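You operate a simulated robot arm through the tools that you are given. There is no shell and no other tool.

You run a simulated robot arm. Do the job below in one go: nothing can be reset, and whatever is moved stays where it is left.

JOB
Thread the blue twine through both guides into the feed socket and set the tension in the green.
Fine: brass pointer knob back to slack first, into the green only after threading; screw down the brass screw cap.

Only the result counts: the job must be done as asked and must still hold three seconds after the hand-in. Knocking over, shifting, dropping, spilling or breaking anything else fails it. Lids that push on must go on centred and level and be pressed home; caps that screw on are set level and turned clockwise until they are tight.

ROBOT AND FRAMES
A 7-joint arm with a three-finger gripper, fixed in place. Base frame: the origin is at the foot of the arm, x ahead of it, y to its left, z up; the work surface is at about z = 1220. Readings come in mm, degrees, newtons and seconds.
Its first joint turns from -166.0 to 166.0 degrees. Payload 2.69 kg.
Tool frame: the origin (TCP) lies between the finger pads and is the grasp point; the fingertips stand 30 mm ahead of it; z points along the fingers, y is the line along which they close. Largest opening 128 mm; the body of the gripper starts 117 mm behind the TCP.
Orientation is that of the tool frame in the base frame, as [roll, pitch, yaw] about the fixed x, y, z axes, in that order (R = Rz(yaw) Ry(pitch) Rx(roll)). With the fingers straight down and closing along the base's y, the tool's x points along the base's -x, its y along +y and its z along -z.

CONTROLS
- The arm moves only by the tool drive_tool. Its argument "motion" is a list of rows, each an object (a shift or turn left out is 0, a gripper value left out holds the last) with "claw": the closure, from 0 (fully open) to 1 (shut); "linear": the shift along the tool's x, y, z in units of 500 mm (1.0 is 500 mm), a list of three; "delta_rot": the turn, a rotation vector about the tool's x, y, z in units of 120 degrees (1.0 is 120 degrees), a list of three. In form: [{"claw": claw, "linear": [dx, dy, dz], "delta_rot": [ax, ay, az]}, ...]. A call has 1 to 20 rows; each row is the pose to reach, as a shift and turn from the pose commanded when the call began, along the tool's axes at that moment. A call with a number of a shift or a turn outside -1 to 1 is refused whole. Rows are played at 5 a second. More than 50 mm and 8.6 degrees between two rows, or a gripper value outside its range, and nothing of the call is played. A pose out of reach is approached as far as the arm can. The call stops where the force on the tool passes 70 N (or 10 N more than at its start, if that is more) or the arm is blocked; 0.2 s more then pass. Each finger halts on what it meets, pressing with about 38 N; the grip force reading is that of the motor and also rises with nothing between the fingers. The clock runs only during rows and for 0.2 s after the last one: add rows that repeat a pose to give the fingers time. It gives the time, the measured TCP pose, the force on the tool (base axes), the opening and the grip force at its end, in the units of the frame above (readings bear some noise), with the torque about the TCP (base axes, N m) and any sound that the robot's microphone picked up, and new pictures: "show" is both (left out), scene, wrist or none.
- Cameras (640 x 400 px; columns grow to the right, rows downward): "scene" is fixed at [400.6, -500.5, 2004.3]; the picture's right is [1.00, -0.10, 0.00], its down [-0.05, -0.50, -0.86] and it looks along [0.08, 0.86, -0.50] (base axes); focal length 362 px, centre (320, 200). "wrist" rides on the gripper at [58, 54, -131] in the tool frame; the picture's right is [-0.68, 0.74, 0.00], its down [-0.62, -0.57, -0.55] and it looks along [-0.40, -0.37, 0.84] (tool axes); focal length 234 px, centre (320, 200). There is no depth. A picture from a camera that has moved, and an enlarged one, comes with that camera's place and axes in the base frame and with its lens.
- raise_lower(by): slides the trunk up (or, below 0, down) by that many mm; the arm rides with it, the base frame stays. It gives what a move gives, with no picture.
- inspect(camera, box): a new picture of the part [left, top, right, bottom] of that camera's present view, enlarged. No time passes.
- job_done(): hands the job in; it is judged then, once.

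Nothing tells you positions but the pictures and the camera data. Unless the task says otherwise, let go and move clear before handing in.

The tools are called after "Call:" by a JSON object that holds its "fn" and its "kwargs". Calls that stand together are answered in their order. drive_tool: Moves the arm, as the interface text tells. Its arguments: {"type":"object","properties":{"motion":{"type":"array"},"show":{"type":"string","enum":["both","scene","wrist","none"]}},"required":["motion"]} The other tools are called the same way: raise_lower (by) slides the trunk up or down; inspect (camera, box) takes an enlarged picture of a part of a camera's view; job_done () hands the job in.

At the start:

```text
clock: 0.0
tcp_pos: [538.4, 444.5, 1607.0]
tool_rot: [-180.0, 0.1, -179.9]
wrist_force: [0.1, 0.4, -0.6]
wrist_torque: [0.01, -0.01, 0.02]
finger_gap: 127.9
gripper_force: 0.0
trunk travel left (down, up): [-250.0, 100.0]
```

scene: 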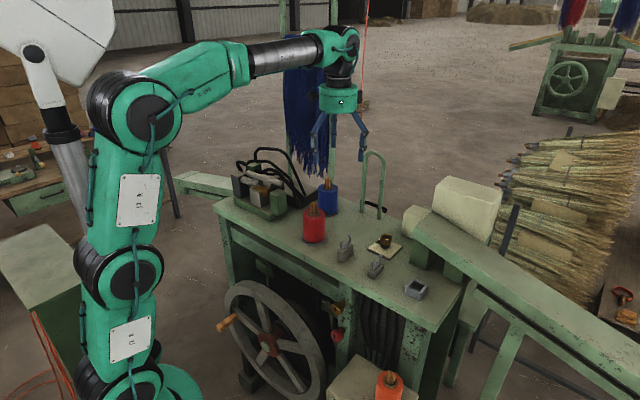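
wrist: 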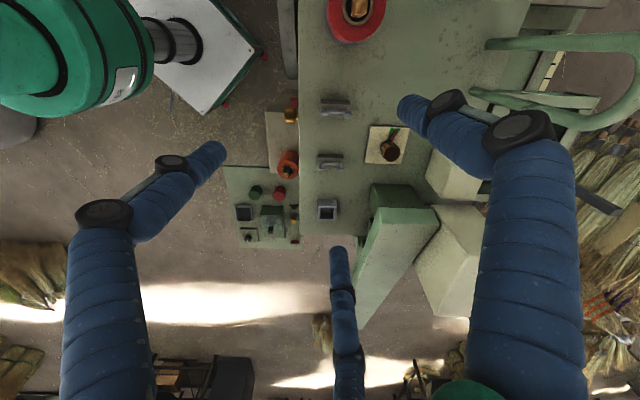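

I see a green binder table with red and blue twine spools, two guide pieces, a brass item on a pale plate and a small square socket. I'll look closer at each before moving.

Call:
{"fn": "inspect", "kwargs": {"camera": "scene", "box": [280, 160, 460, 310]}}

Call:
{"fn": "inspect", "kwargs": {"camera": "wrist", "box": [220, 0, 460, 250]}}

Call:
{"fn": "inspect", "kwargs": {"camera": "scene", "box": [220, 270, 460, 400]}}

Call:
{"fn": "inspect", "kwargs": {"camera": "scene", "box": [220, 130, 360, 250]}}

```text
2.67 times, centred on (370, 235) of scene
camera zoom: at [400.6, -500.5, 2004.3], right [1.0, -0.1, 0.0], down [-0.05, -0.5, -0.86], along [0.08, 0.86, -0.5], focal length 966 px, centre (187, 107)
```

zoom: 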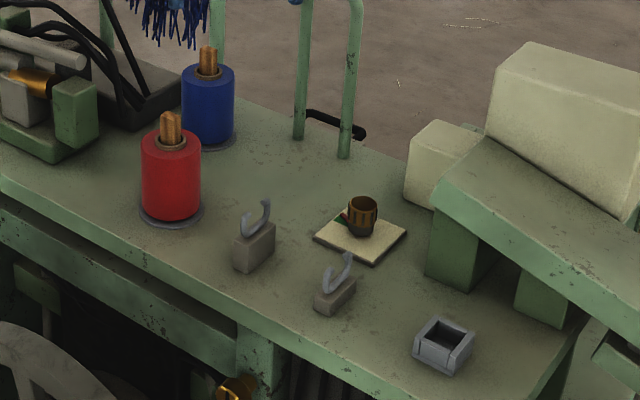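

```text
1.60 times, centred on (340, 125) of wrist
camera zoom: at [479.0, 497.5, 1739.8], right [0.68, 0.74, 0.0], down [0.62, -0.57, 0.55], along [0.4, -0.37, -0.84], focal length 375 px, centre (288, 320)
```

zoom: 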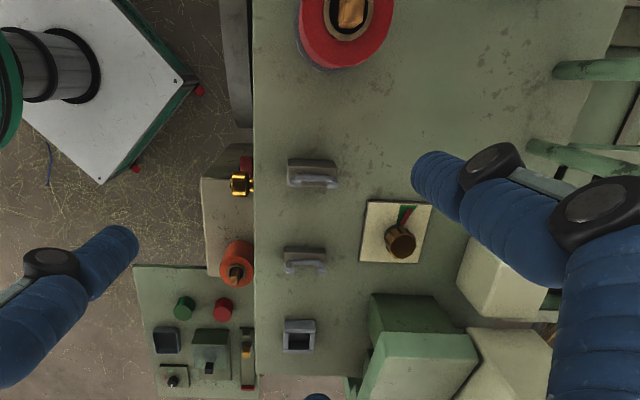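

```text
2.67 times, centred on (340, 335) of scene
camera zoom: at [400.6, -500.5, 2004.3], right [1.0, -0.1, 0.0], down [-0.05, -0.5, -0.86], along [0.08, 0.86, -0.5], focal length 966 px, centre (267, -160)
```

zoom: 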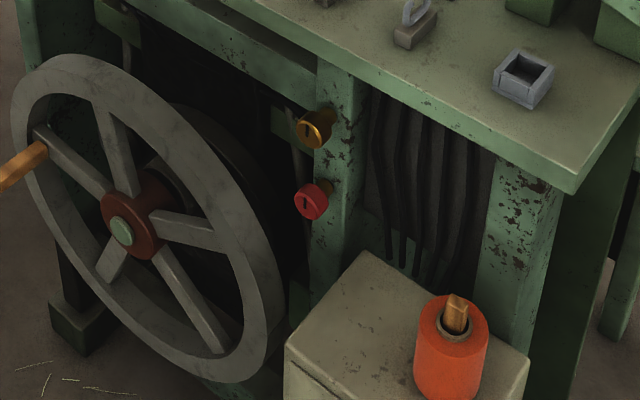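

```text
3.33 times, centred on (290, 190) of scene
camera zoom: at [400.6, -500.5, 2004.3], right [1.0, -0.1, 0.0], down [-0.05, -0.5, -0.86], along [0.08, 0.86, -0.5], focal length 1207 px, centre (420, 233)
```

zoom: 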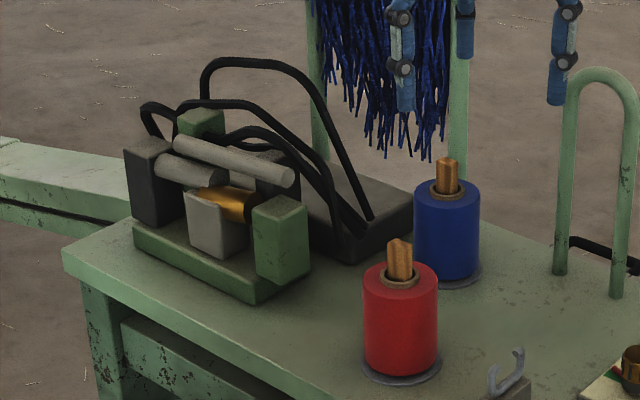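

I see the dial plate, the guides and the socket roughly in a diagonal line across the table. I'll zoom in tighter on the spools, dial, guides, socket and the brass parts on the front leg.

Call:
{"fn": "inspect", "kwargs": {"camera": "scene", "box": [295, 165, 345, 255]}}

Call:
{"fn": "inspect", "kwargs": {"camera": "scene", "box": [360, 225, 410, 265]}}

Call:
{"fn": "inspect", "kwargs": {"camera": "scene", "box": [330, 225, 390, 285]}}

Call:
{"fn": "inspect", "kwargs": {"camera": "scene", "box": [395, 270, 435, 305]}}

Call:
{"fn": "inspect", "kwargs": {"camera": "scene", "box": [315, 295, 360, 355]}}

Call:
{"fn": "inspect", "kwargs": {"camera": "wrist", "box": [355, 115, 415, 170]}}

Call:
{"fn": "inspect", "kwargs": {"camera": "wrist", "box": [270, 85, 320, 185]}}

```text
4.44 times, centred on (320, 210) of scene
camera zoom: at [400.6, -500.5, 2004.3], right [1.0, -0.1, 0.0], down [-0.05, -0.5, -0.86], along [0.08, 0.86, -0.5], focal length 1609 px, centre (320, 156)
```

zoom: 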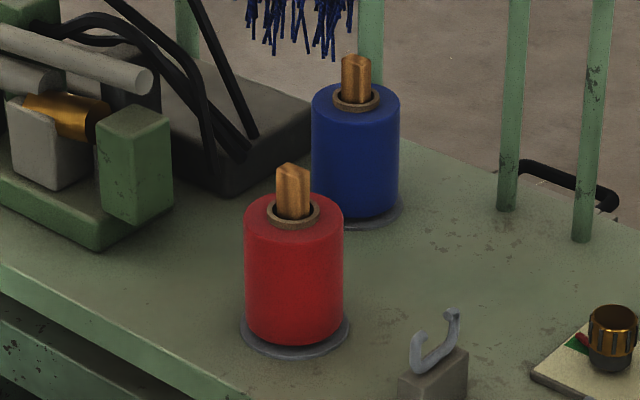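

```text
10.00 times, centred on (385, 245) of scene
camera zoom: at [400.6, -500.5, 2004.3], right [1.0, -0.1, 0.0], down [-0.05, -0.5, -0.86], along [0.08, 0.86, -0.5], focal length 3620 px, centre (-330, -250)
```

zoom: 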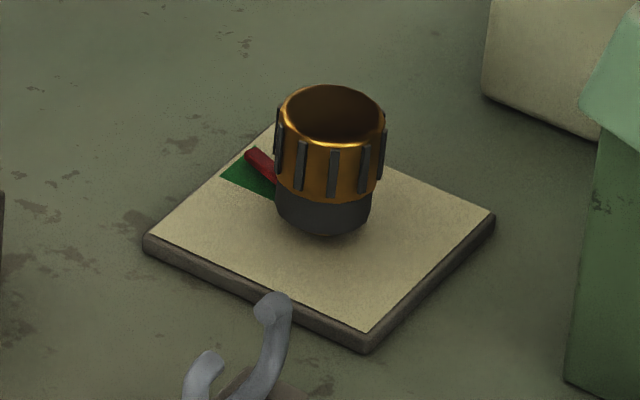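

```text
6.67 times, centred on (360, 255) of scene
camera zoom: at [400.6, -500.5, 2004.3], right [1.0, -0.1, 0.0], down [-0.05, -0.5, -0.86], along [0.08, 0.86, -0.5], focal length 2414 px, centre (53, -167)
```

zoom: 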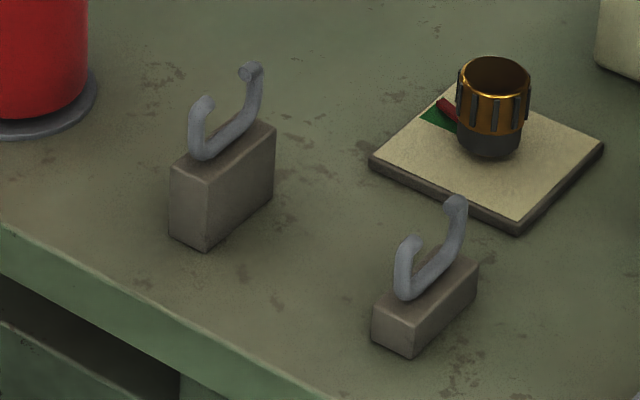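

```text
11.43 times, centred on (415, 288) of scene
camera zoom: at [400.6, -500.5, 2004.3], right [1.0, -0.1, 0.0], down [-0.05, -0.5, -0.86], along [0.08, 0.86, -0.5], focal length 4138 px, centre (-766, -800)
```

zoom: 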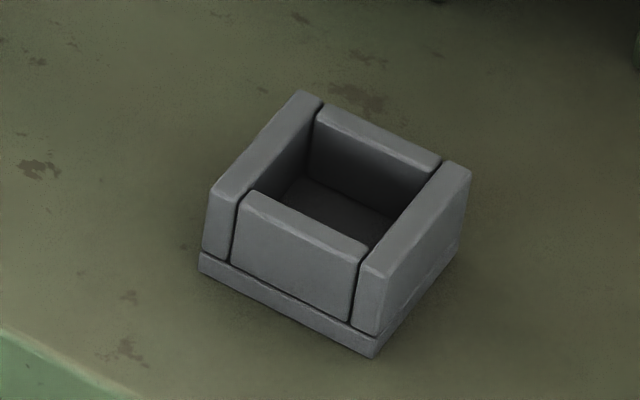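

```text
6.67 times, centred on (338, 325) of scene
camera zoom: at [400.6, -500.5, 2004.3], right [1.0, -0.1, 0.0], down [-0.05, -0.5, -0.86], along [0.08, 0.86, -0.5], focal length 2414 px, centre (203, -633)
```

zoom: 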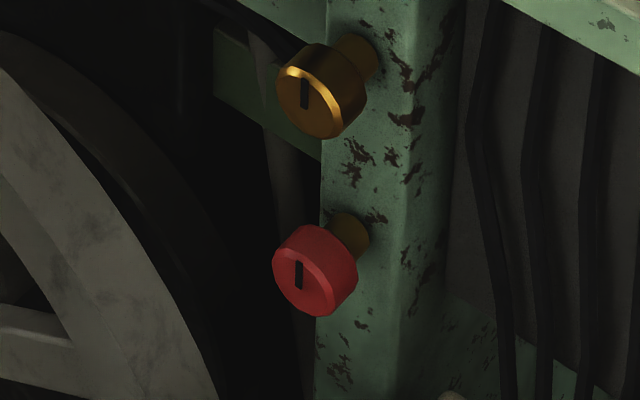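

```text
7.27 times, centred on (385, 142) of wrist
camera zoom: at [479.0, 497.5, 1739.8], right [0.68, 0.74, 0.0], down [0.62, -0.57, 0.55], along [0.4, -0.37, -0.84], focal length 1703 px, centre (-153, 618)
```

zoom: 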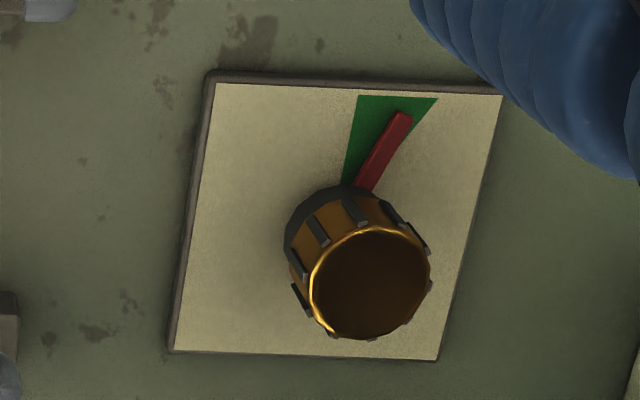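

```text
4.00 times, centred on (295, 135) of wrist
camera zoom: at [479.0, 497.5, 1739.8], right [0.68, 0.74, 0.0], down [0.62, -0.57, 0.55], along [0.4, -0.37, -0.84], focal length 937 px, centre (420, 460)
```

zoom: 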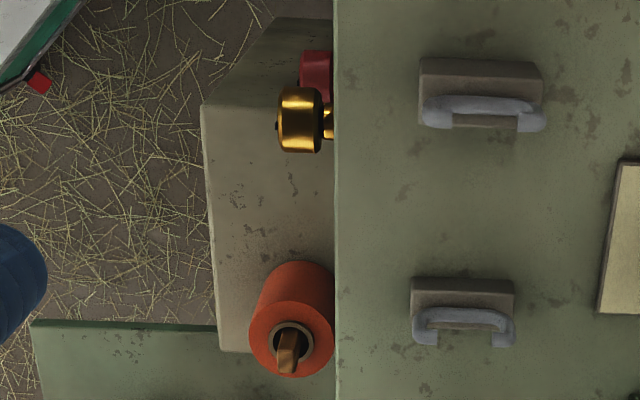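

The brass knob sits on a dial with its red pointer in the green, the brass cap is on a front-leg stud above a red one, and the guides are open U-hooks. I'll look at the gripper and the blue spool more closely next.

Call:
{"fn": "inspect", "kwargs": {"camera": "scene", "box": [300, 70, 380, 170]}}

Call:
{"fn": "inspect", "kwargs": {"camera": "scene", "box": [315, 175, 345, 220]}}

Call:
{"fn": "inspect", "kwargs": {"camera": "wrist", "box": [320, 0, 400, 50]}}

Call:
{"fn": "inspect", "kwargs": {"camera": "scene", "box": [200, 140, 320, 220]}}

Call:
{"fn": "inspect", "kwargs": {"camera": "wrist", "box": [220, 160, 350, 260]}}

```text
4.00 times, centred on (340, 120) of scene
camera zoom: at [400.6, -500.5, 2004.3], right [1.0, -0.1, 0.0], down [-0.05, -0.5, -0.86], along [0.08, 0.86, -0.5], focal length 1448 px, centre (240, 520)
```

zoom: 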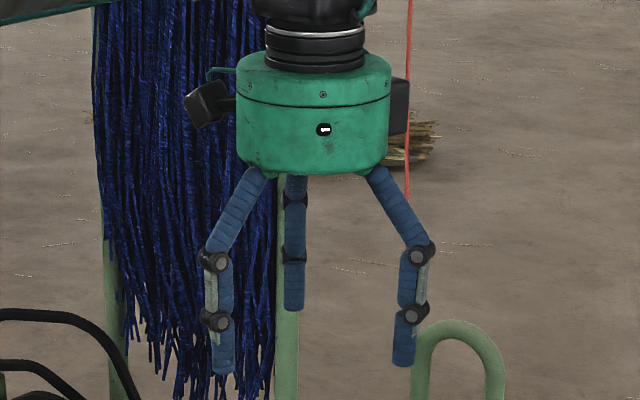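

```text
8.89 times, centred on (330, 198) of scene
camera zoom: at [400.6, -500.5, 2004.3], right [1.0, -0.1, 0.0], down [-0.05, -0.5, -0.86], along [0.08, 0.86, -0.5], focal length 3218 px, centre (231, 222)
```

zoom: 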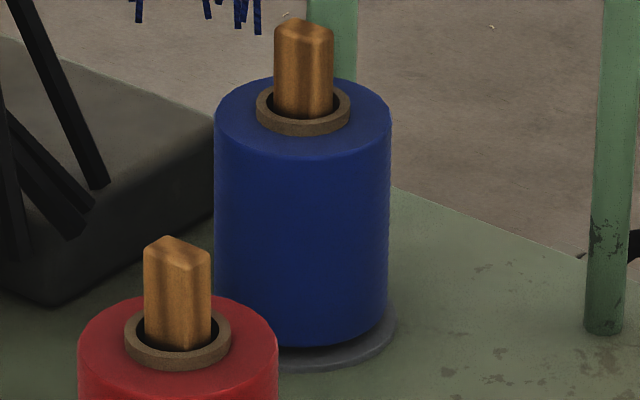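

```text
8.00 times, centred on (360, 25) of wrist
camera zoom: at [479.0, 497.5, 1739.8], right [0.68, 0.74, 0.0], down [0.62, -0.57, 0.55], along [0.4, -0.37, -0.84], focal length 1873 px, centre (0, 1600)
```

zoom: 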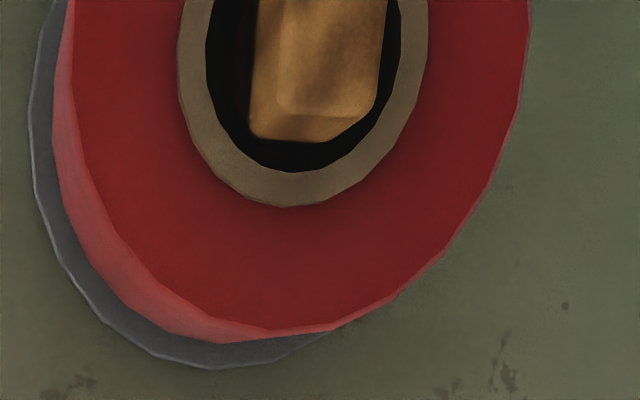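

```text
5.00 times, centred on (260, 180) of scene
camera zoom: at [400.6, -500.5, 2004.3], right [1.0, -0.1, 0.0], down [-0.05, -0.5, -0.86], along [0.08, 0.86, -0.5], focal length 1810 px, centre (620, 300)
```

zoom: 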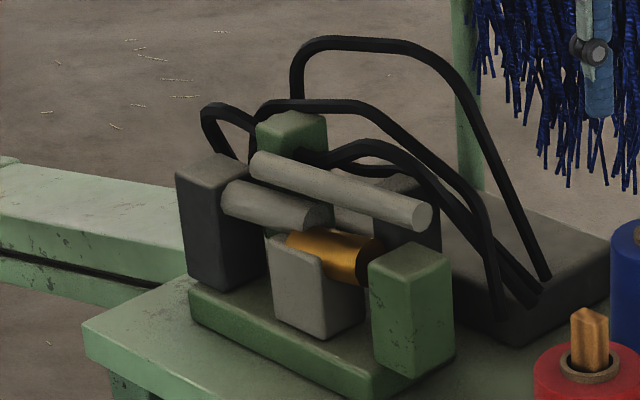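

```text
4.00 times, centred on (285, 210) of wrist
camera zoom: at [479.0, 497.5, 1739.8], right [0.68, 0.74, 0.0], down [0.62, -0.57, 0.55], along [0.4, -0.37, -0.84], focal length 937 px, centre (460, 160)
```

zoom: 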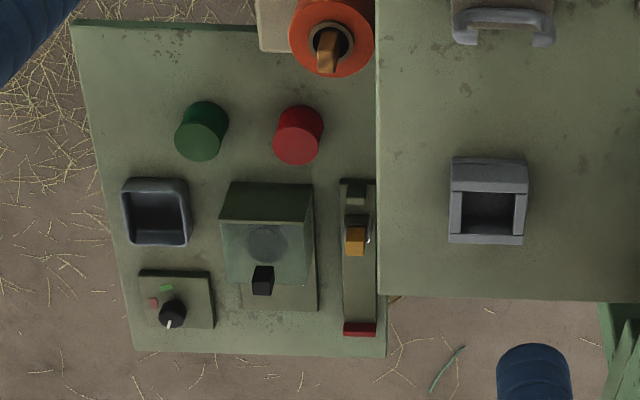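

The gripper looks three-fingered in the pictures, so I'll close it partway in free air to learn how the fingers actually move before going near anything.

Call:
{"fn": "drive_tool", "kwargs": {"motion": [{"claw": 0.5}, {"claw": 0.5}, {"claw": 0.5}, {"claw": 0.5}], "show": "both"}}

Call:
{"fn": "inspect", "kwargs": {"camera": "scene", "box": [300, 70, 380, 170]}}

Call:
{"fn": "drive_tool", "kwargs": {"motion": [{"claw": 1.0}, {"claw": 1.0}, {"claw": 1.0}, {"claw": 1.0}], "show": "both"}}

Call:
{"fn": "inspect", "kwargs": {"camera": "scene", "box": [300, 70, 380, 170]}}

```text
clock: 1.0
tcp_pos: [537.7, 444.3, 1608.6]
tool_rot: [179.9, 0.1, -179.9]
wrist_force: [0.0, 1.0, 0.0]
wrist_torque: [0.03, -0.02, -0.02]
finger_gap: 63.9
gripper_force: 0.0
trunk travel left (down, up): [-250.0, 100.0]
camera wrist: at [479.0, 497.5, 1739.7], right [0.68, 0.74, 0.0], down [0.62, -0.57, 0.55], along [0.4, -0.37, -0.84], focal length 234 px, centre (320, 200)
```

scene: 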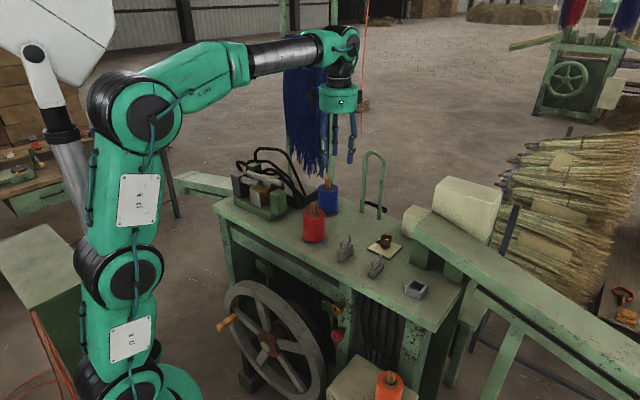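
wrist: 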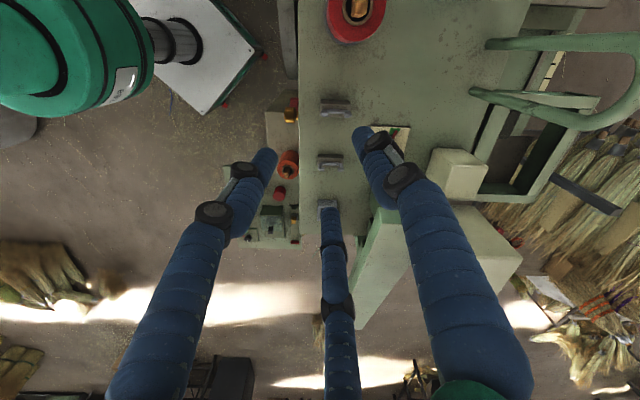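

```text
4.00 times, centred on (340, 120) of scene
camera zoom: at [400.6, -500.5, 2004.3], right [1.0, -0.1, 0.0], down [-0.05, -0.5, -0.86], along [0.08, 0.86, -0.5], focal length 1448 px, centre (240, 520)
```

zoom: 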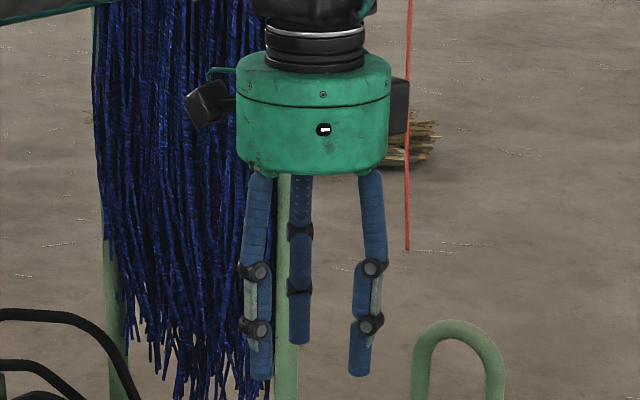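

```text
clock: 2.0
tcp_pos: [537.4, 444.6, 1608.8]
tool_rot: [-179.9, 0.0, 180.0]
wrist_force: [0.1, -0.5, 0.3]
wrist_torque: [-0.02, -0.03, 0.02]
finger_gap: 2.1
gripper_force: 31.9
trunk travel left (down, up): [-250.0, 100.0]
camera wrist: at [479.0, 497.5, 1739.8], right [0.68, 0.74, 0.0], down [0.62, -0.57, 0.55], along [0.4, -0.37, -0.84], focal length 234 px, centre (320, 200)
```

scene: 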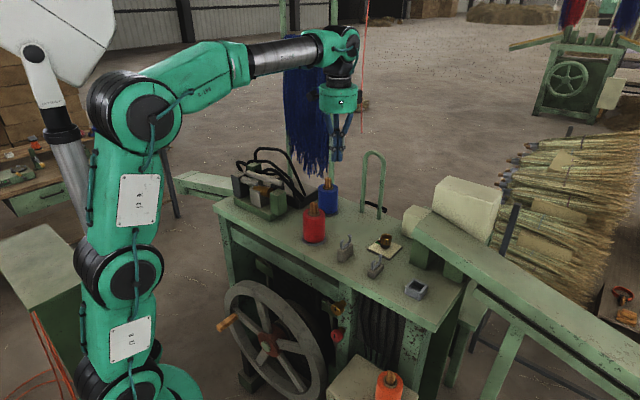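
wrist: 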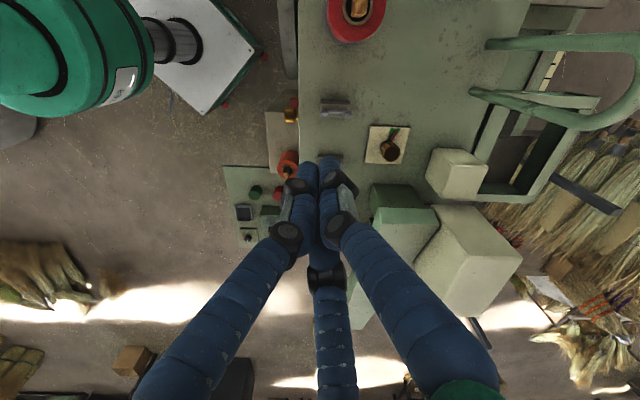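

```text
4.00 times, centred on (340, 120) of scene
camera zoom: at [400.6, -500.5, 2004.3], right [1.0, -0.1, 0.0], down [-0.05, -0.5, -0.86], along [0.08, 0.86, -0.5], focal length 1448 px, centre (240, 520)
```

zoom: 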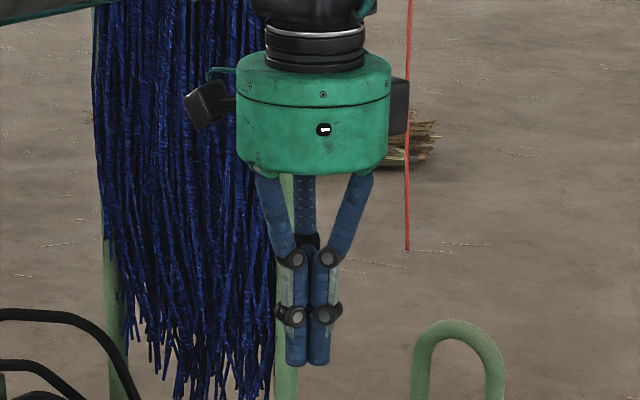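

The fingers all close to the centre, so I treat the grip as a parallel pinch. I'll move over the blue spool at about (550, 728) and look down at its leader peg.

Call:
{"fn": "drive_tool", "kwargs": {"motion": [{"claw": 0.3, "linear": [0, 0.06, 0.0]}, {"linear": [0, 0.12, 0.0]}, {"linear": [0, 0.18, 0.0]}, {"linear": [0, 0.24, 0.03]}, {"linear": [0, 0.3, 0.06]}, {"linear": [0, 0.36, 0.1]}, {"linear": [0, 0.42, 0.14]}, {"linear": [0, 0.48, 0.16]}, {"linear": [0, 0.52, 0.18]}, {"linear": [0, 0.52, 0.18]}], "show": "both"}}

```text
clock: 4.2
tcp_pos: [537.5, 705.9, 1518.0]
tool_rot: [180.0, -0.1, -179.9]
wrist_force: [0.2, -0.7, -0.4]
wrist_torque: [-0.02, -0.02, 0.0]
finger_gap: 89.7
gripper_force: 0.0
trunk travel left (down, up): [-250.0, 100.0]
camera wrist: at [477.8, 757.4, 1650.7], right [0.68, 0.74, 0.0], down [0.62, -0.57, 0.55], along [0.4, -0.37, -0.84], focal length 234 px, centre (320, 200)
```

scene: 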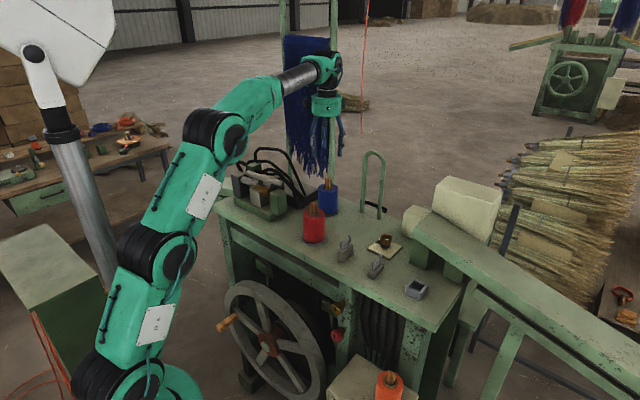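
wrist: 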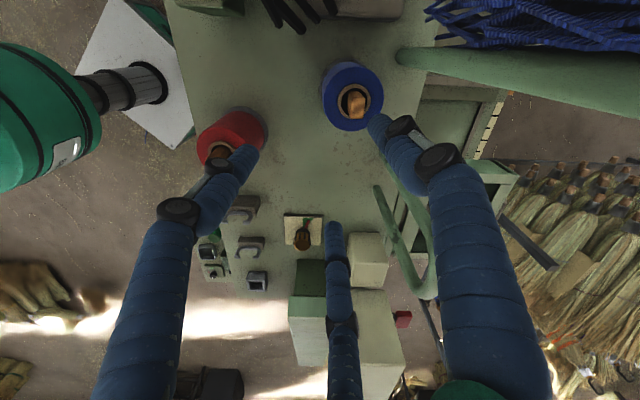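

The blue spool is just ahead of the fingers. I'll zoom in on its peg from the wrist camera to pin it down.

Call:
{"fn": "inspect", "kwargs": {"camera": "wrist", "box": [310, 50, 400, 140]}}

Call:
{"fn": "inspect", "kwargs": {"camera": "wrist", "box": [190, 180, 350, 300]}}

Call:
{"fn": "inspect", "kwargs": {"camera": "scene", "box": [280, 85, 370, 215]}}

```text
4.44 times, centred on (355, 95) of wrist
camera zoom: at [477.8, 757.4, 1650.7], right [0.68, 0.74, 0.0], down [0.62, -0.57, 0.55], along [0.4, -0.37, -0.84], focal length 1041 px, centre (164, 667)
```

zoom: 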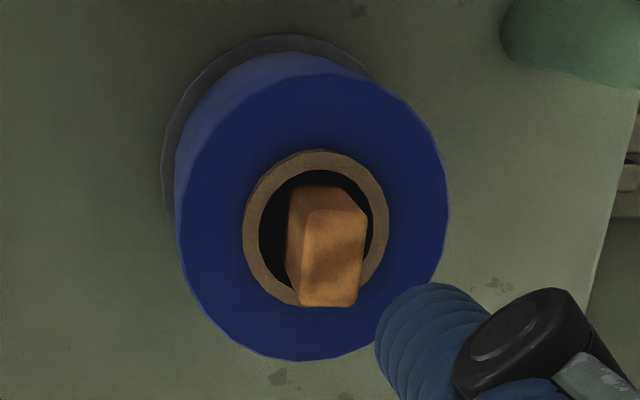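

```text
3.33 times, centred on (270, 240) of wrist
camera zoom: at [477.8, 757.4, 1650.7], right [0.68, 0.74, 0.0], down [0.62, -0.57, 0.55], along [0.4, -0.37, -0.84], focal length 781 px, centre (487, 67)
```

zoom: 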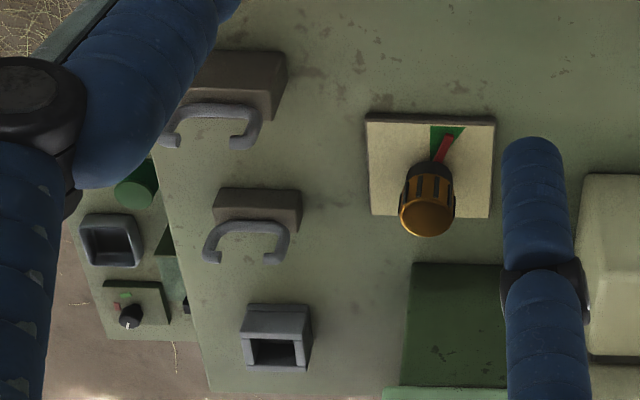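

```text
3.08 times, centred on (325, 150) of scene
camera zoom: at [400.6, -500.5, 2004.3], right [1.0, -0.1, 0.0], down [-0.05, -0.5, -0.86], along [0.08, 0.86, -0.5], focal length 1114 px, centre (305, 354)
```

zoom: 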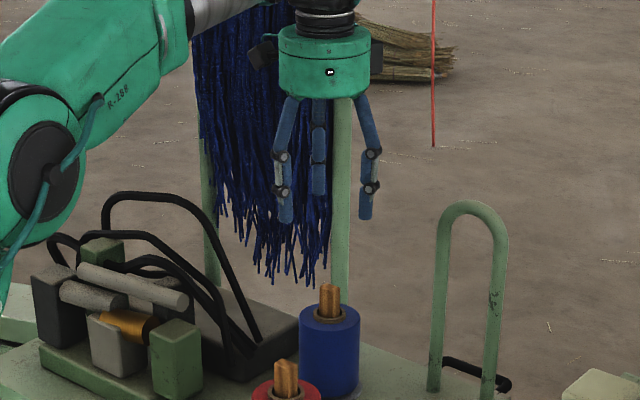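

The blue spool stands near (547, 752), with its brown peg standing up from the core. Before threading I need the dial, so I'll move over the knob near (719, 481) for a view from above.

Call:
{"fn": "drive_tool", "kwargs": {"motion": [{"linear": [-0.02, -0.06, 0.0]}, {"linear": [-0.06, -0.12, 0.0]}, {"linear": [-0.12, -0.18, 0.0]}, {"linear": [-0.18, -0.24, 0.03]}, {"linear": [-0.24, -0.3, 0.06]}, {"linear": [-0.3, -0.36, 0.09]}, {"linear": [-0.34, -0.42, 0.13]}, {"linear": [-0.363, -0.45, 0.16]}, {"linear": [-0.363, -0.45, 0.16]}], "show": "both"}}

Call:
{"fn": "inspect", "kwargs": {"camera": "wrist", "box": [270, 100, 370, 200]}}

```text
clock: 6.2
tcp_pos: [721.0, 481.4, 1439.0]
tool_rot: [-180.0, -0.1, -179.8]
wrist_force: [0.0, 0.9, 0.0]
wrist_torque: [0.03, 0.04, 0.05]
finger_gap: 89.4
gripper_force: 0.0
trunk travel left (down, up): [-250.0, 100.0]
camera wrist: at [661.4, 533.6, 1570.5], right [0.68, 0.74, 0.0], down [0.62, -0.57, 0.55], along [0.4, -0.37, -0.84], focal length 234 px, centre (320, 200)
```

scene: 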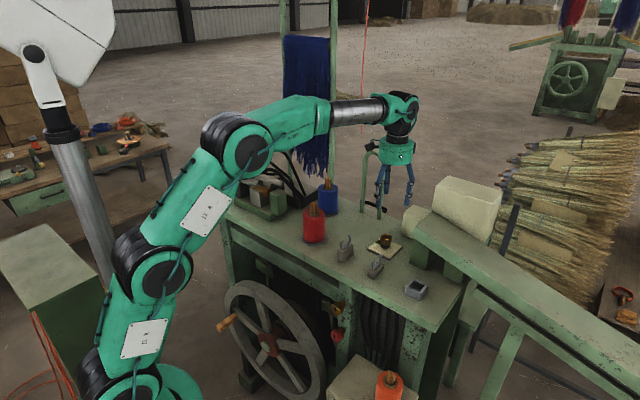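
wrist: 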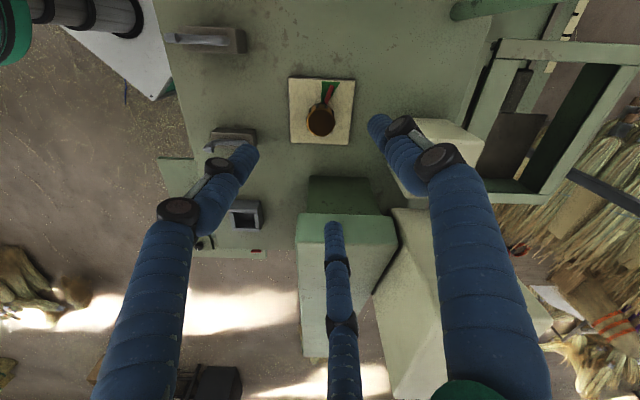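

```text
4.00 times, centred on (320, 150) of wrist
camera zoom: at [661.4, 533.6, 1570.5], right [0.68, 0.74, 0.0], down [0.62, -0.57, 0.55], along [0.4, -0.37, -0.84], focal length 937 px, centre (320, 400)
```

zoom: 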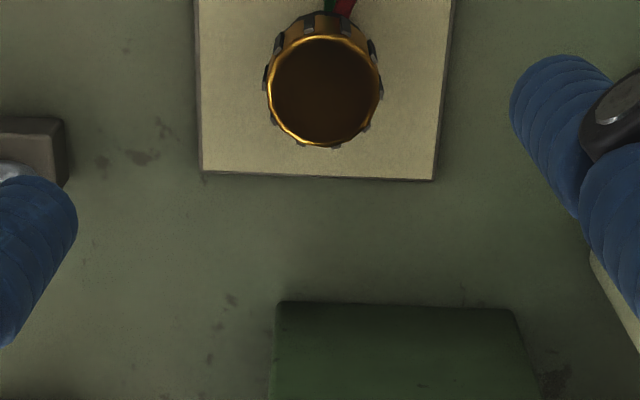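

The knob axis lines up with the tool axis within a couple of millimetres. I'll zoom on the dial face to find any slack mark.

Call:
{"fn": "inspect", "kwargs": {"camera": "wrist", "box": [285, 70, 360, 150]}}

Call:
{"fn": "inspect", "kwargs": {"camera": "wrist", "box": [150, 20, 280, 180]}}

Call:
{"fn": "inspect", "kwargs": {"camera": "wrist", "box": [190, 180, 290, 270]}}

Call:
{"fn": "inspect", "kwargs": {"camera": "scene", "box": [365, 230, 405, 260]}}

```text
5.00 times, centred on (322, 110) of wrist
camera zoom: at [661.4, 533.6, 1570.5], right [0.68, 0.74, 0.0], down [0.62, -0.57, 0.55], along [0.4, -0.37, -0.84], focal length 1171 px, centre (308, 650)
```

zoom: 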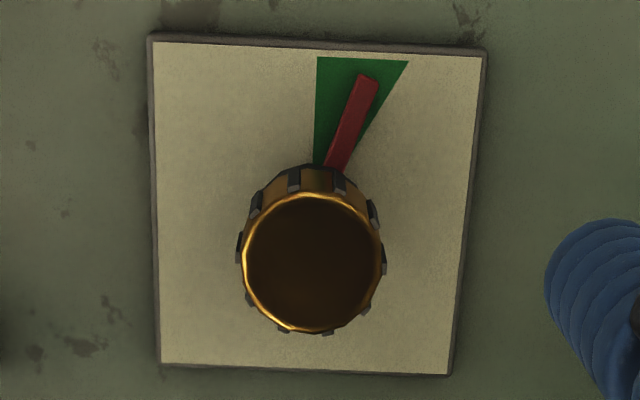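

```text
2.50 times, centred on (215, 100) of wrist
camera zoom: at [661.4, 533.6, 1570.5], right [0.68, 0.74, 0.0], down [0.62, -0.57, 0.55], along [0.4, -0.37, -0.84], focal length 585 px, centre (582, 450)
```

zoom: 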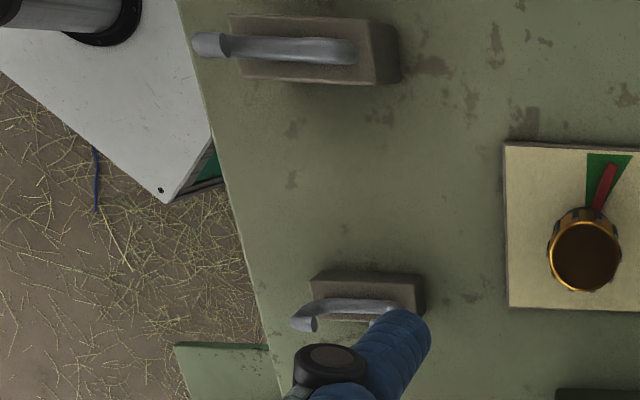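

```text
4.44 times, centred on (240, 225) of wrist
camera zoom: at [661.4, 533.6, 1570.5], right [0.68, 0.74, 0.0], down [0.62, -0.57, 0.55], along [0.4, -0.37, -0.84], focal length 1041 px, centre (676, 89)
```

zoom: 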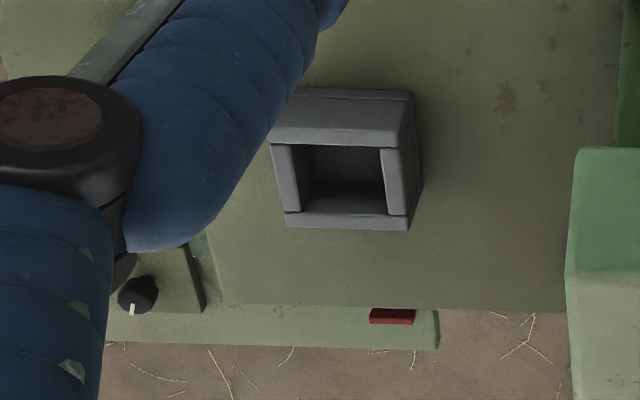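

```text
13.33 times, centred on (385, 245) of scene
camera zoom: at [400.6, -500.5, 2004.3], right [1.0, -0.1, 0.0], down [-0.05, -0.5, -0.86], along [0.08, 0.86, -0.5], focal length 4827 px, centre (-547, -400)
```

zoom: 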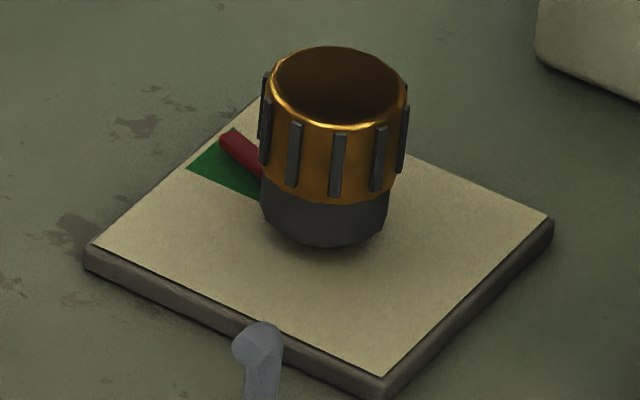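

The dial shows only a green wedge with the pointer inside it, and no slack mark, so slack should be at the counter-clockwise end of travel. I'll go down around the knob with a partly open gripper.

Call:
{"fn": "drive_tool", "kwargs": {"motion": [{"claw": 0.5, "linear": [-0.0008, 0.003, 0.05]}, {"claw": 0.5, "linear": [-0.0008, 0.003, 0.11]}, {"claw": 0.5, "linear": [-0.0008, 0.003, 0.17]}, {"claw": 0.5, "linear": [-0.0008, 0.003, 0.2]}, {"claw": 0.5, "linear": [-0.0008, 0.003, 0.2]}], "show": "both"}}

Call:
{"fn": "inspect", "kwargs": {"camera": "wrist", "box": [260, 80, 380, 200]}}

Call:
{"fn": "inspect", "kwargs": {"camera": "scene", "box": [345, 170, 445, 270]}}

```text
clock: 7.4
tcp_pos: [720.0, 481.8, 1337.4]
tool_rot: [-180.0, 0.0, -179.9]
wrist_force: [-0.7, 0.1, 0.3]
wrist_torque: [-0.02, -0.03, 0.01]
finger_gap: 63.8
gripper_force: 0.0
trunk travel left (down, up): [-250.0, 100.0]
camera wrist: at [661.1, 535.7, 1468.2], right [0.68, 0.74, 0.0], down [0.62, -0.57, 0.55], along [0.4, -0.37, -0.84], focal length 234 px, centre (320, 200)
```

scene: 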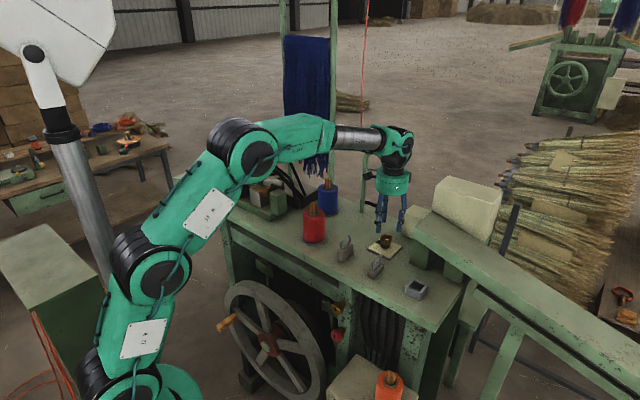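
wrist: 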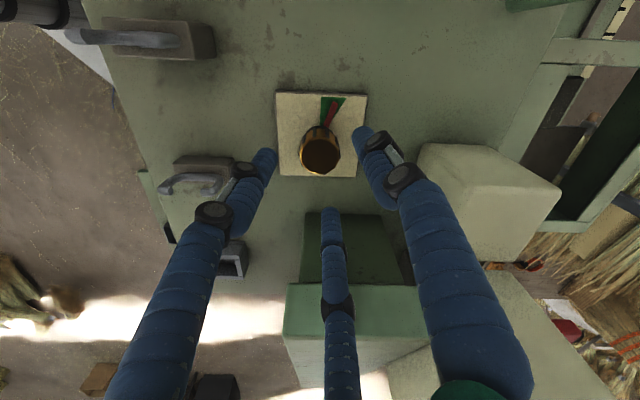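

```text
3.33 times, centred on (320, 140) of wrist
camera zoom: at [661.1, 535.7, 1468.2], right [0.68, 0.74, 0.0], down [0.62, -0.57, 0.55], along [0.4, -0.37, -0.84], focal length 781 px, centre (320, 400)
```

zoom: 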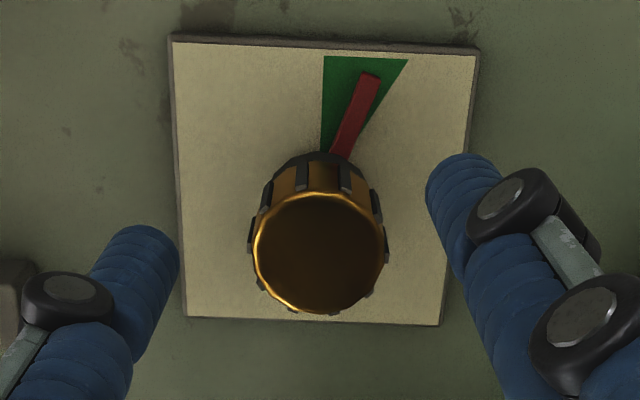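

```text
4.00 times, centred on (395, 220) of scene
camera zoom: at [400.6, -500.5, 2004.3], right [1.0, -0.1, 0.0], down [-0.05, -0.5, -0.86], along [0.08, 0.86, -0.5], focal length 1448 px, centre (20, 120)
```

zoom: 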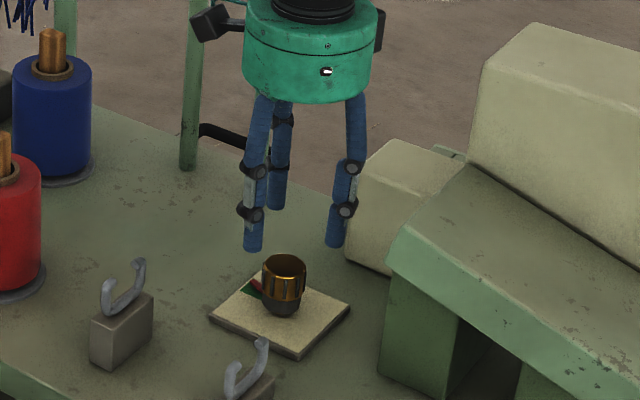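

The knob is centred under the fingers. I'll descend to its brass rim and close on it.

Call:
{"fn": "drive_tool", "kwargs": {"motion": [{"claw": 0.5, "linear": [0, 0, 0.03]}, {"claw": 0.5, "linear": [0, 0, 0.06]}, {"claw": 0.5, "linear": [0, 0, 0.09]}, {"claw": 0.5, "linear": [0, 0, 0.12]}, {"claw": 0.5, "linear": [0, 0, 0.126]}, {"claw": 0.5, "linear": [0, 0, 0.126]}], "show": "both"}}

Call:
{"fn": "inspect", "kwargs": {"camera": "wrist", "box": [260, 100, 380, 220]}}

Call:
{"fn": "inspect", "kwargs": {"camera": "scene", "box": [355, 190, 415, 270]}}

```text
clock: 8.8
tcp_pos: [718.1, 479.2, 1274.8]
tool_rot: [180.0, 0.0, 180.0]
wrist_force: [-0.4, 0.4, -0.4]
wrist_torque: [-0.03, 0.01, 0.0]
finger_gap: 63.9
gripper_force: 0.1
trunk travel left (down, up): [-250.0, 100.0]
camera wrist: at [660.1, 533.5, 1406.6], right [0.68, 0.74, 0.0], down [0.62, -0.56, 0.55], along [0.4, -0.37, -0.84], focal length 234 px, centre (320, 200)
```

scene: 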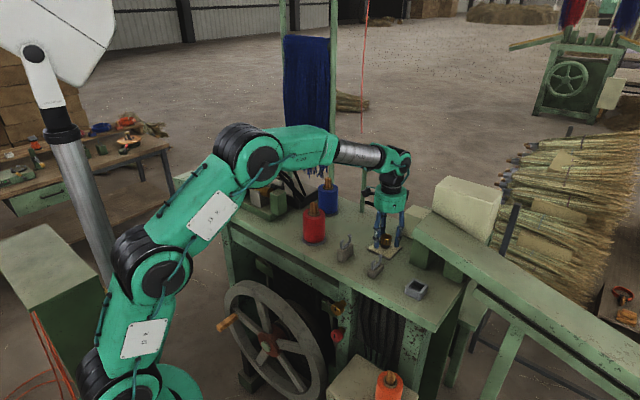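
wrist: 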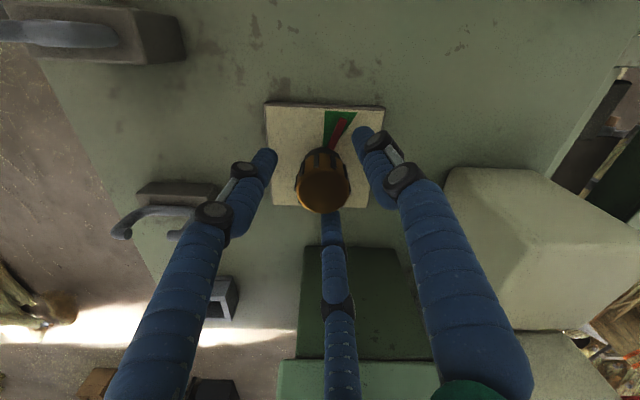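

```text
3.33 times, centred on (320, 160) of wrist
camera zoom: at [660.1, 533.5, 1406.6], right [0.68, 0.74, 0.0], down [0.62, -0.56, 0.55], along [0.4, -0.37, -0.84], focal length 781 px, centre (320, 333)
```

zoom: 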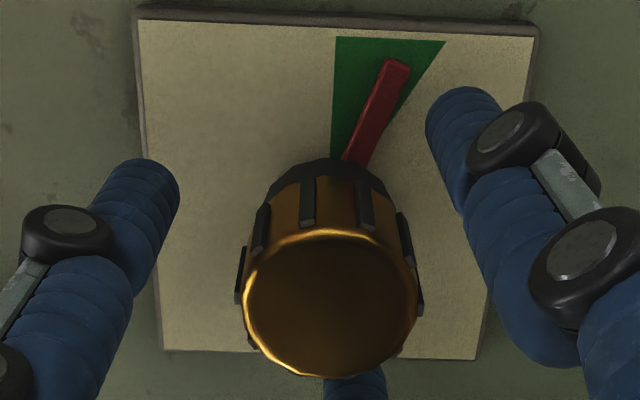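

```text
5.00 times, centred on (385, 230) of scene
camera zoom: at [400.6, -500.5, 2004.3], right [1.0, -0.1, 0.0], down [-0.05, -0.5, -0.86], along [0.08, 0.86, -0.5], focal length 1810 px, centre (-5, 50)
```

zoom: 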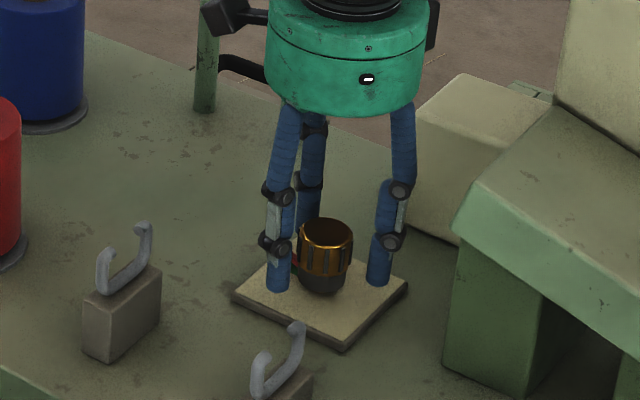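

The knob sits 2–3 mm off the tool axis, so I'll correct that small offset and then close on it.

Call:
{"fn": "drive_tool", "kwargs": {"motion": [{"claw": 0.5, "linear": [-0.0014, 0.005, 0]}, {"claw": 0.6, "linear": [-0.0014, 0.005, 0]}, {"claw": 0.7, "linear": [-0.0014, 0.005, 0]}, {"claw": 0.8, "linear": [-0.0014, 0.005, 0]}, {"claw": 1.0, "linear": [-0.0014, 0.005, 0]}, {"claw": 1.0, "linear": [-0.0014, 0.005, 0]}], "show": "wrist"}}

Call:
{"fn": "inspect", "kwargs": {"camera": "wrist", "box": [260, 100, 380, 220]}}

Call:
{"fn": "inspect", "kwargs": {"camera": "scene", "box": [355, 190, 415, 270]}}

```text
clock: 10.2
tcp_pos: [721.1, 481.5, 1274.3]
tool_rot: [-179.9, 0.0, -179.9]
wrist_force: [15.8, -19.7, -1.1]
wrist_torque: [-0.93, -0.81, -0.02]
finger_gap: 35.1
gripper_force: 44.7
trunk travel left (down, up): [-250.0, 100.0]
camera wrist: at [662.2, 534.4, 1406.5], right [0.68, 0.74, 0.0], down [0.62, -0.57, 0.55], along [0.4, -0.37, -0.84], focal length 234 px, centre (320, 200)
```

wrist: 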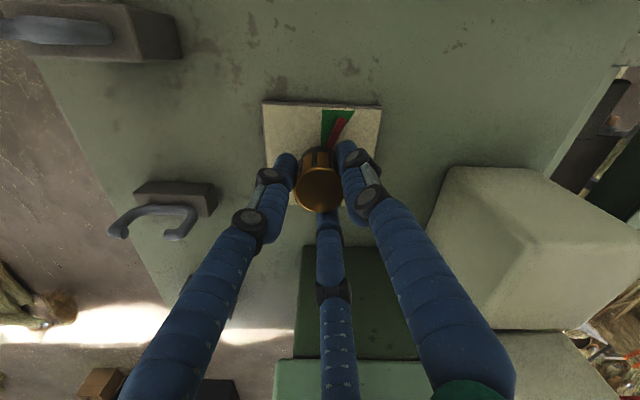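

```text
3.33 times, centred on (320, 160) of wrist
camera zoom: at [662.2, 534.4, 1406.5], right [0.68, 0.74, 0.0], down [0.62, -0.57, 0.55], along [0.4, -0.37, -0.84], focal length 781 px, centre (320, 333)
```

zoom: 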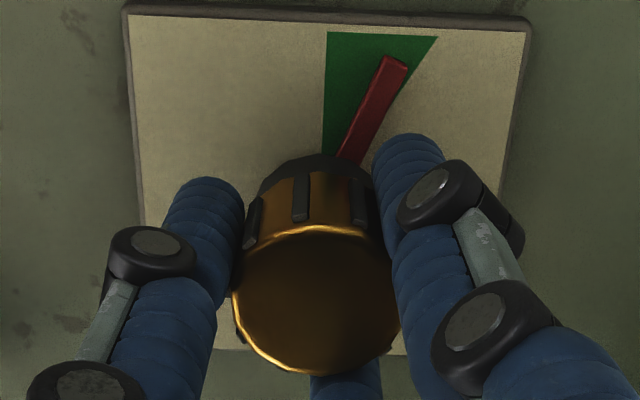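

```text
5.00 times, centred on (385, 230) of scene
camera zoom: at [400.6, -500.5, 2004.3], right [1.0, -0.1, 0.0], down [-0.05, -0.5, -0.86], along [0.08, 0.86, -0.5], focal length 1810 px, centre (-5, 50)
```

zoom: 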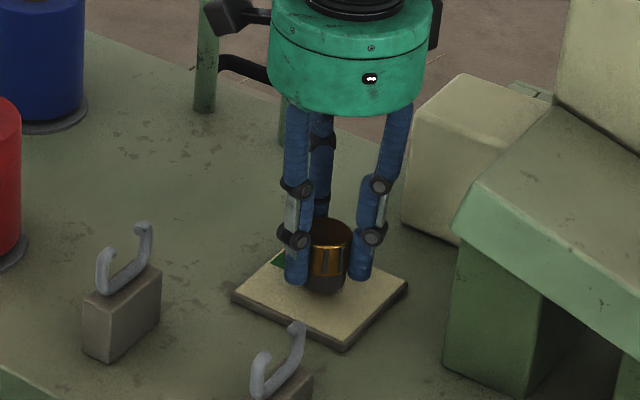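

The grip is firm but there is about 25 N of side load, meaning I'm roughly 2 mm off the knob axis. I'll relax that and then turn counter-clockwise a little and check the pointer.

Call:
{"fn": "drive_tool", "kwargs": {"motion": [{"claw": 1.0, "linear": [-0.0032, -0.004, 0]}, {"claw": 1.0, "linear": [-0.0032, -0.004, 0]}, {"claw": 1.0, "linear": [-0.0032, -0.004, 0], "delta_rot": [0, 0, -0.04]}, {"claw": 1.0, "linear": [-0.0032, -0.004, 0], "delta_rot": [0, 0, -0.08]}, {"claw": 1.0, "linear": [-0.0032, -0.004, 0], "delta_rot": [0, 0, -0.12]}, {"claw": 1.0, "linear": [-0.0032, -0.004, 0], "delta_rot": [0, 0, -0.16]}, {"claw": 1.0, "linear": [-0.0032, -0.004, 0], "delta_rot": [0, 0, -0.16]}], "show": "wrist"}}

Call:
{"fn": "inspect", "kwargs": {"camera": "wrist", "box": [240, 80, 400, 220]}}

Call:
{"fn": "inspect", "kwargs": {"camera": "scene", "box": [355, 190, 415, 270]}}

```text
clock: 11.8
tcp_pos: [720.0, 482.1, 1274.3]
tool_rot: [-180.0, -0.2, -160.7]
wrist_force: [-7.6, -3.4, -0.2]
wrist_torque: [0.07, 0.43, 0.01]
finger_gap: 34.8
gripper_force: 45.6
trunk travel left (down, up): [-250.0, 100.0]
camera wrist: at [647.9, 512.0, 1406.5], right [0.39, 0.92, 0.0], down [0.77, -0.33, 0.55], along [0.5, -0.22, -0.84], focal length 234 px, centre (320, 200)
```

wrist: 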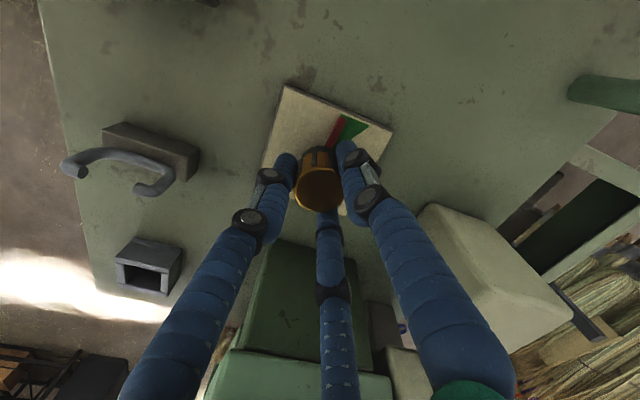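

```text
2.86 times, centred on (320, 150) of wrist
camera zoom: at [647.9, 512.0, 1406.5], right [0.39, 0.92, 0.0], down [0.77, -0.33, 0.55], along [0.5, -0.22, -0.84], focal length 669 px, centre (320, 343)
```

zoom: 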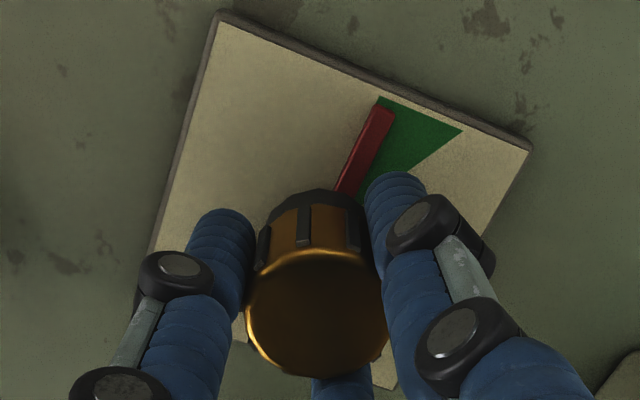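

```text
5.00 times, centred on (385, 230) of scene
camera zoom: at [400.6, -500.5, 2004.3], right [1.0, -0.1, 0.0], down [-0.05, -0.5, -0.86], along [0.08, 0.86, -0.5], focal length 1810 px, centre (-5, 50)
```

zoom: 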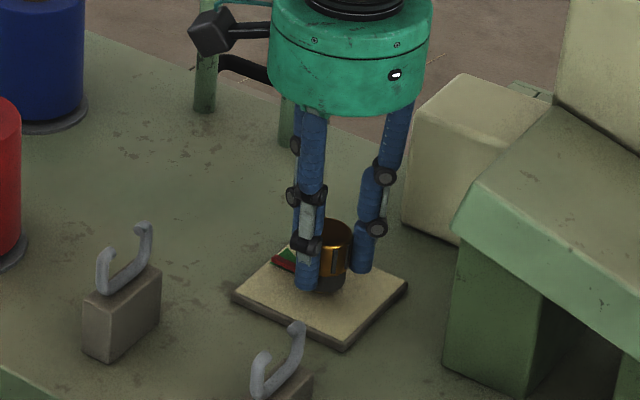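

The pointer follows the tool and is just leaving the green at its counter-clockwise edge. I'll keep turning the same way and watch the torque for a stop.

Call:
{"fn": "drive_tool", "kwargs": {"motion": [{"claw": 1.0, "delta_rot": [0, 0, -0.05]}, {"claw": 1.0, "delta_rot": [0, 0, -0.1]}, {"claw": 1.0, "delta_rot": [0, 0, -0.15]}, {"claw": 1.0, "delta_rot": [0, 0, -0.2]}, {"claw": 1.0, "delta_rot": [0, 0, -0.25]}, {"claw": 1.0, "delta_rot": [0, 0, -0.25]}], "show": "wrist"}}

Call:
{"fn": "inspect", "kwargs": {"camera": "wrist", "box": [240, 80, 400, 220]}}

```text
clock: 13.2
tcp_pos: [720.7, 480.2, 1274.6]
tool_rot: [-180.0, -0.1, -130.7]
wrist_force: [-12.7, -2.0, 1.3]
wrist_torque: [-0.1, 0.56, -0.01]
finger_gap: 34.9
gripper_force: 45.1
trunk travel left (down, up): [-250.0, 100.0]
camera wrist: at [641.9, 471.2, 1406.4], right [-0.12, 0.99, 0.0], down [0.83, 0.1, 0.55], along [0.55, 0.06, -0.84], focal length 234 px, centre (320, 200)
```

wrist: 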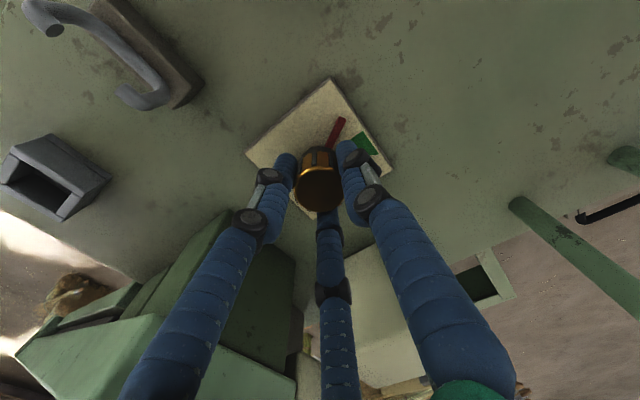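

```text
2.86 times, centred on (320, 150) of wrist
camera zoom: at [641.9, 471.2, 1406.4], right [-0.12, 0.99, 0.0], down [0.83, 0.1, 0.55], along [0.55, 0.06, -0.84], focal length 669 px, centre (320, 343)
```

zoom: 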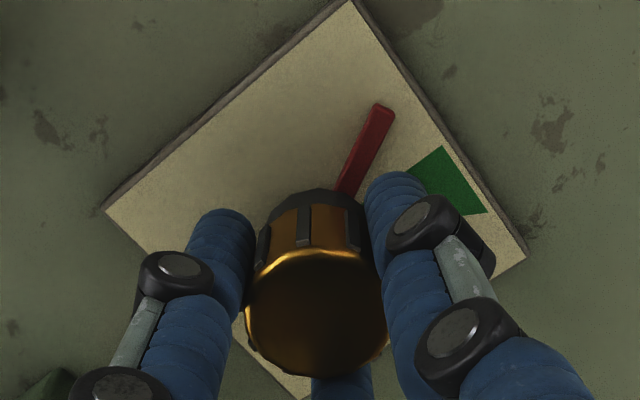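

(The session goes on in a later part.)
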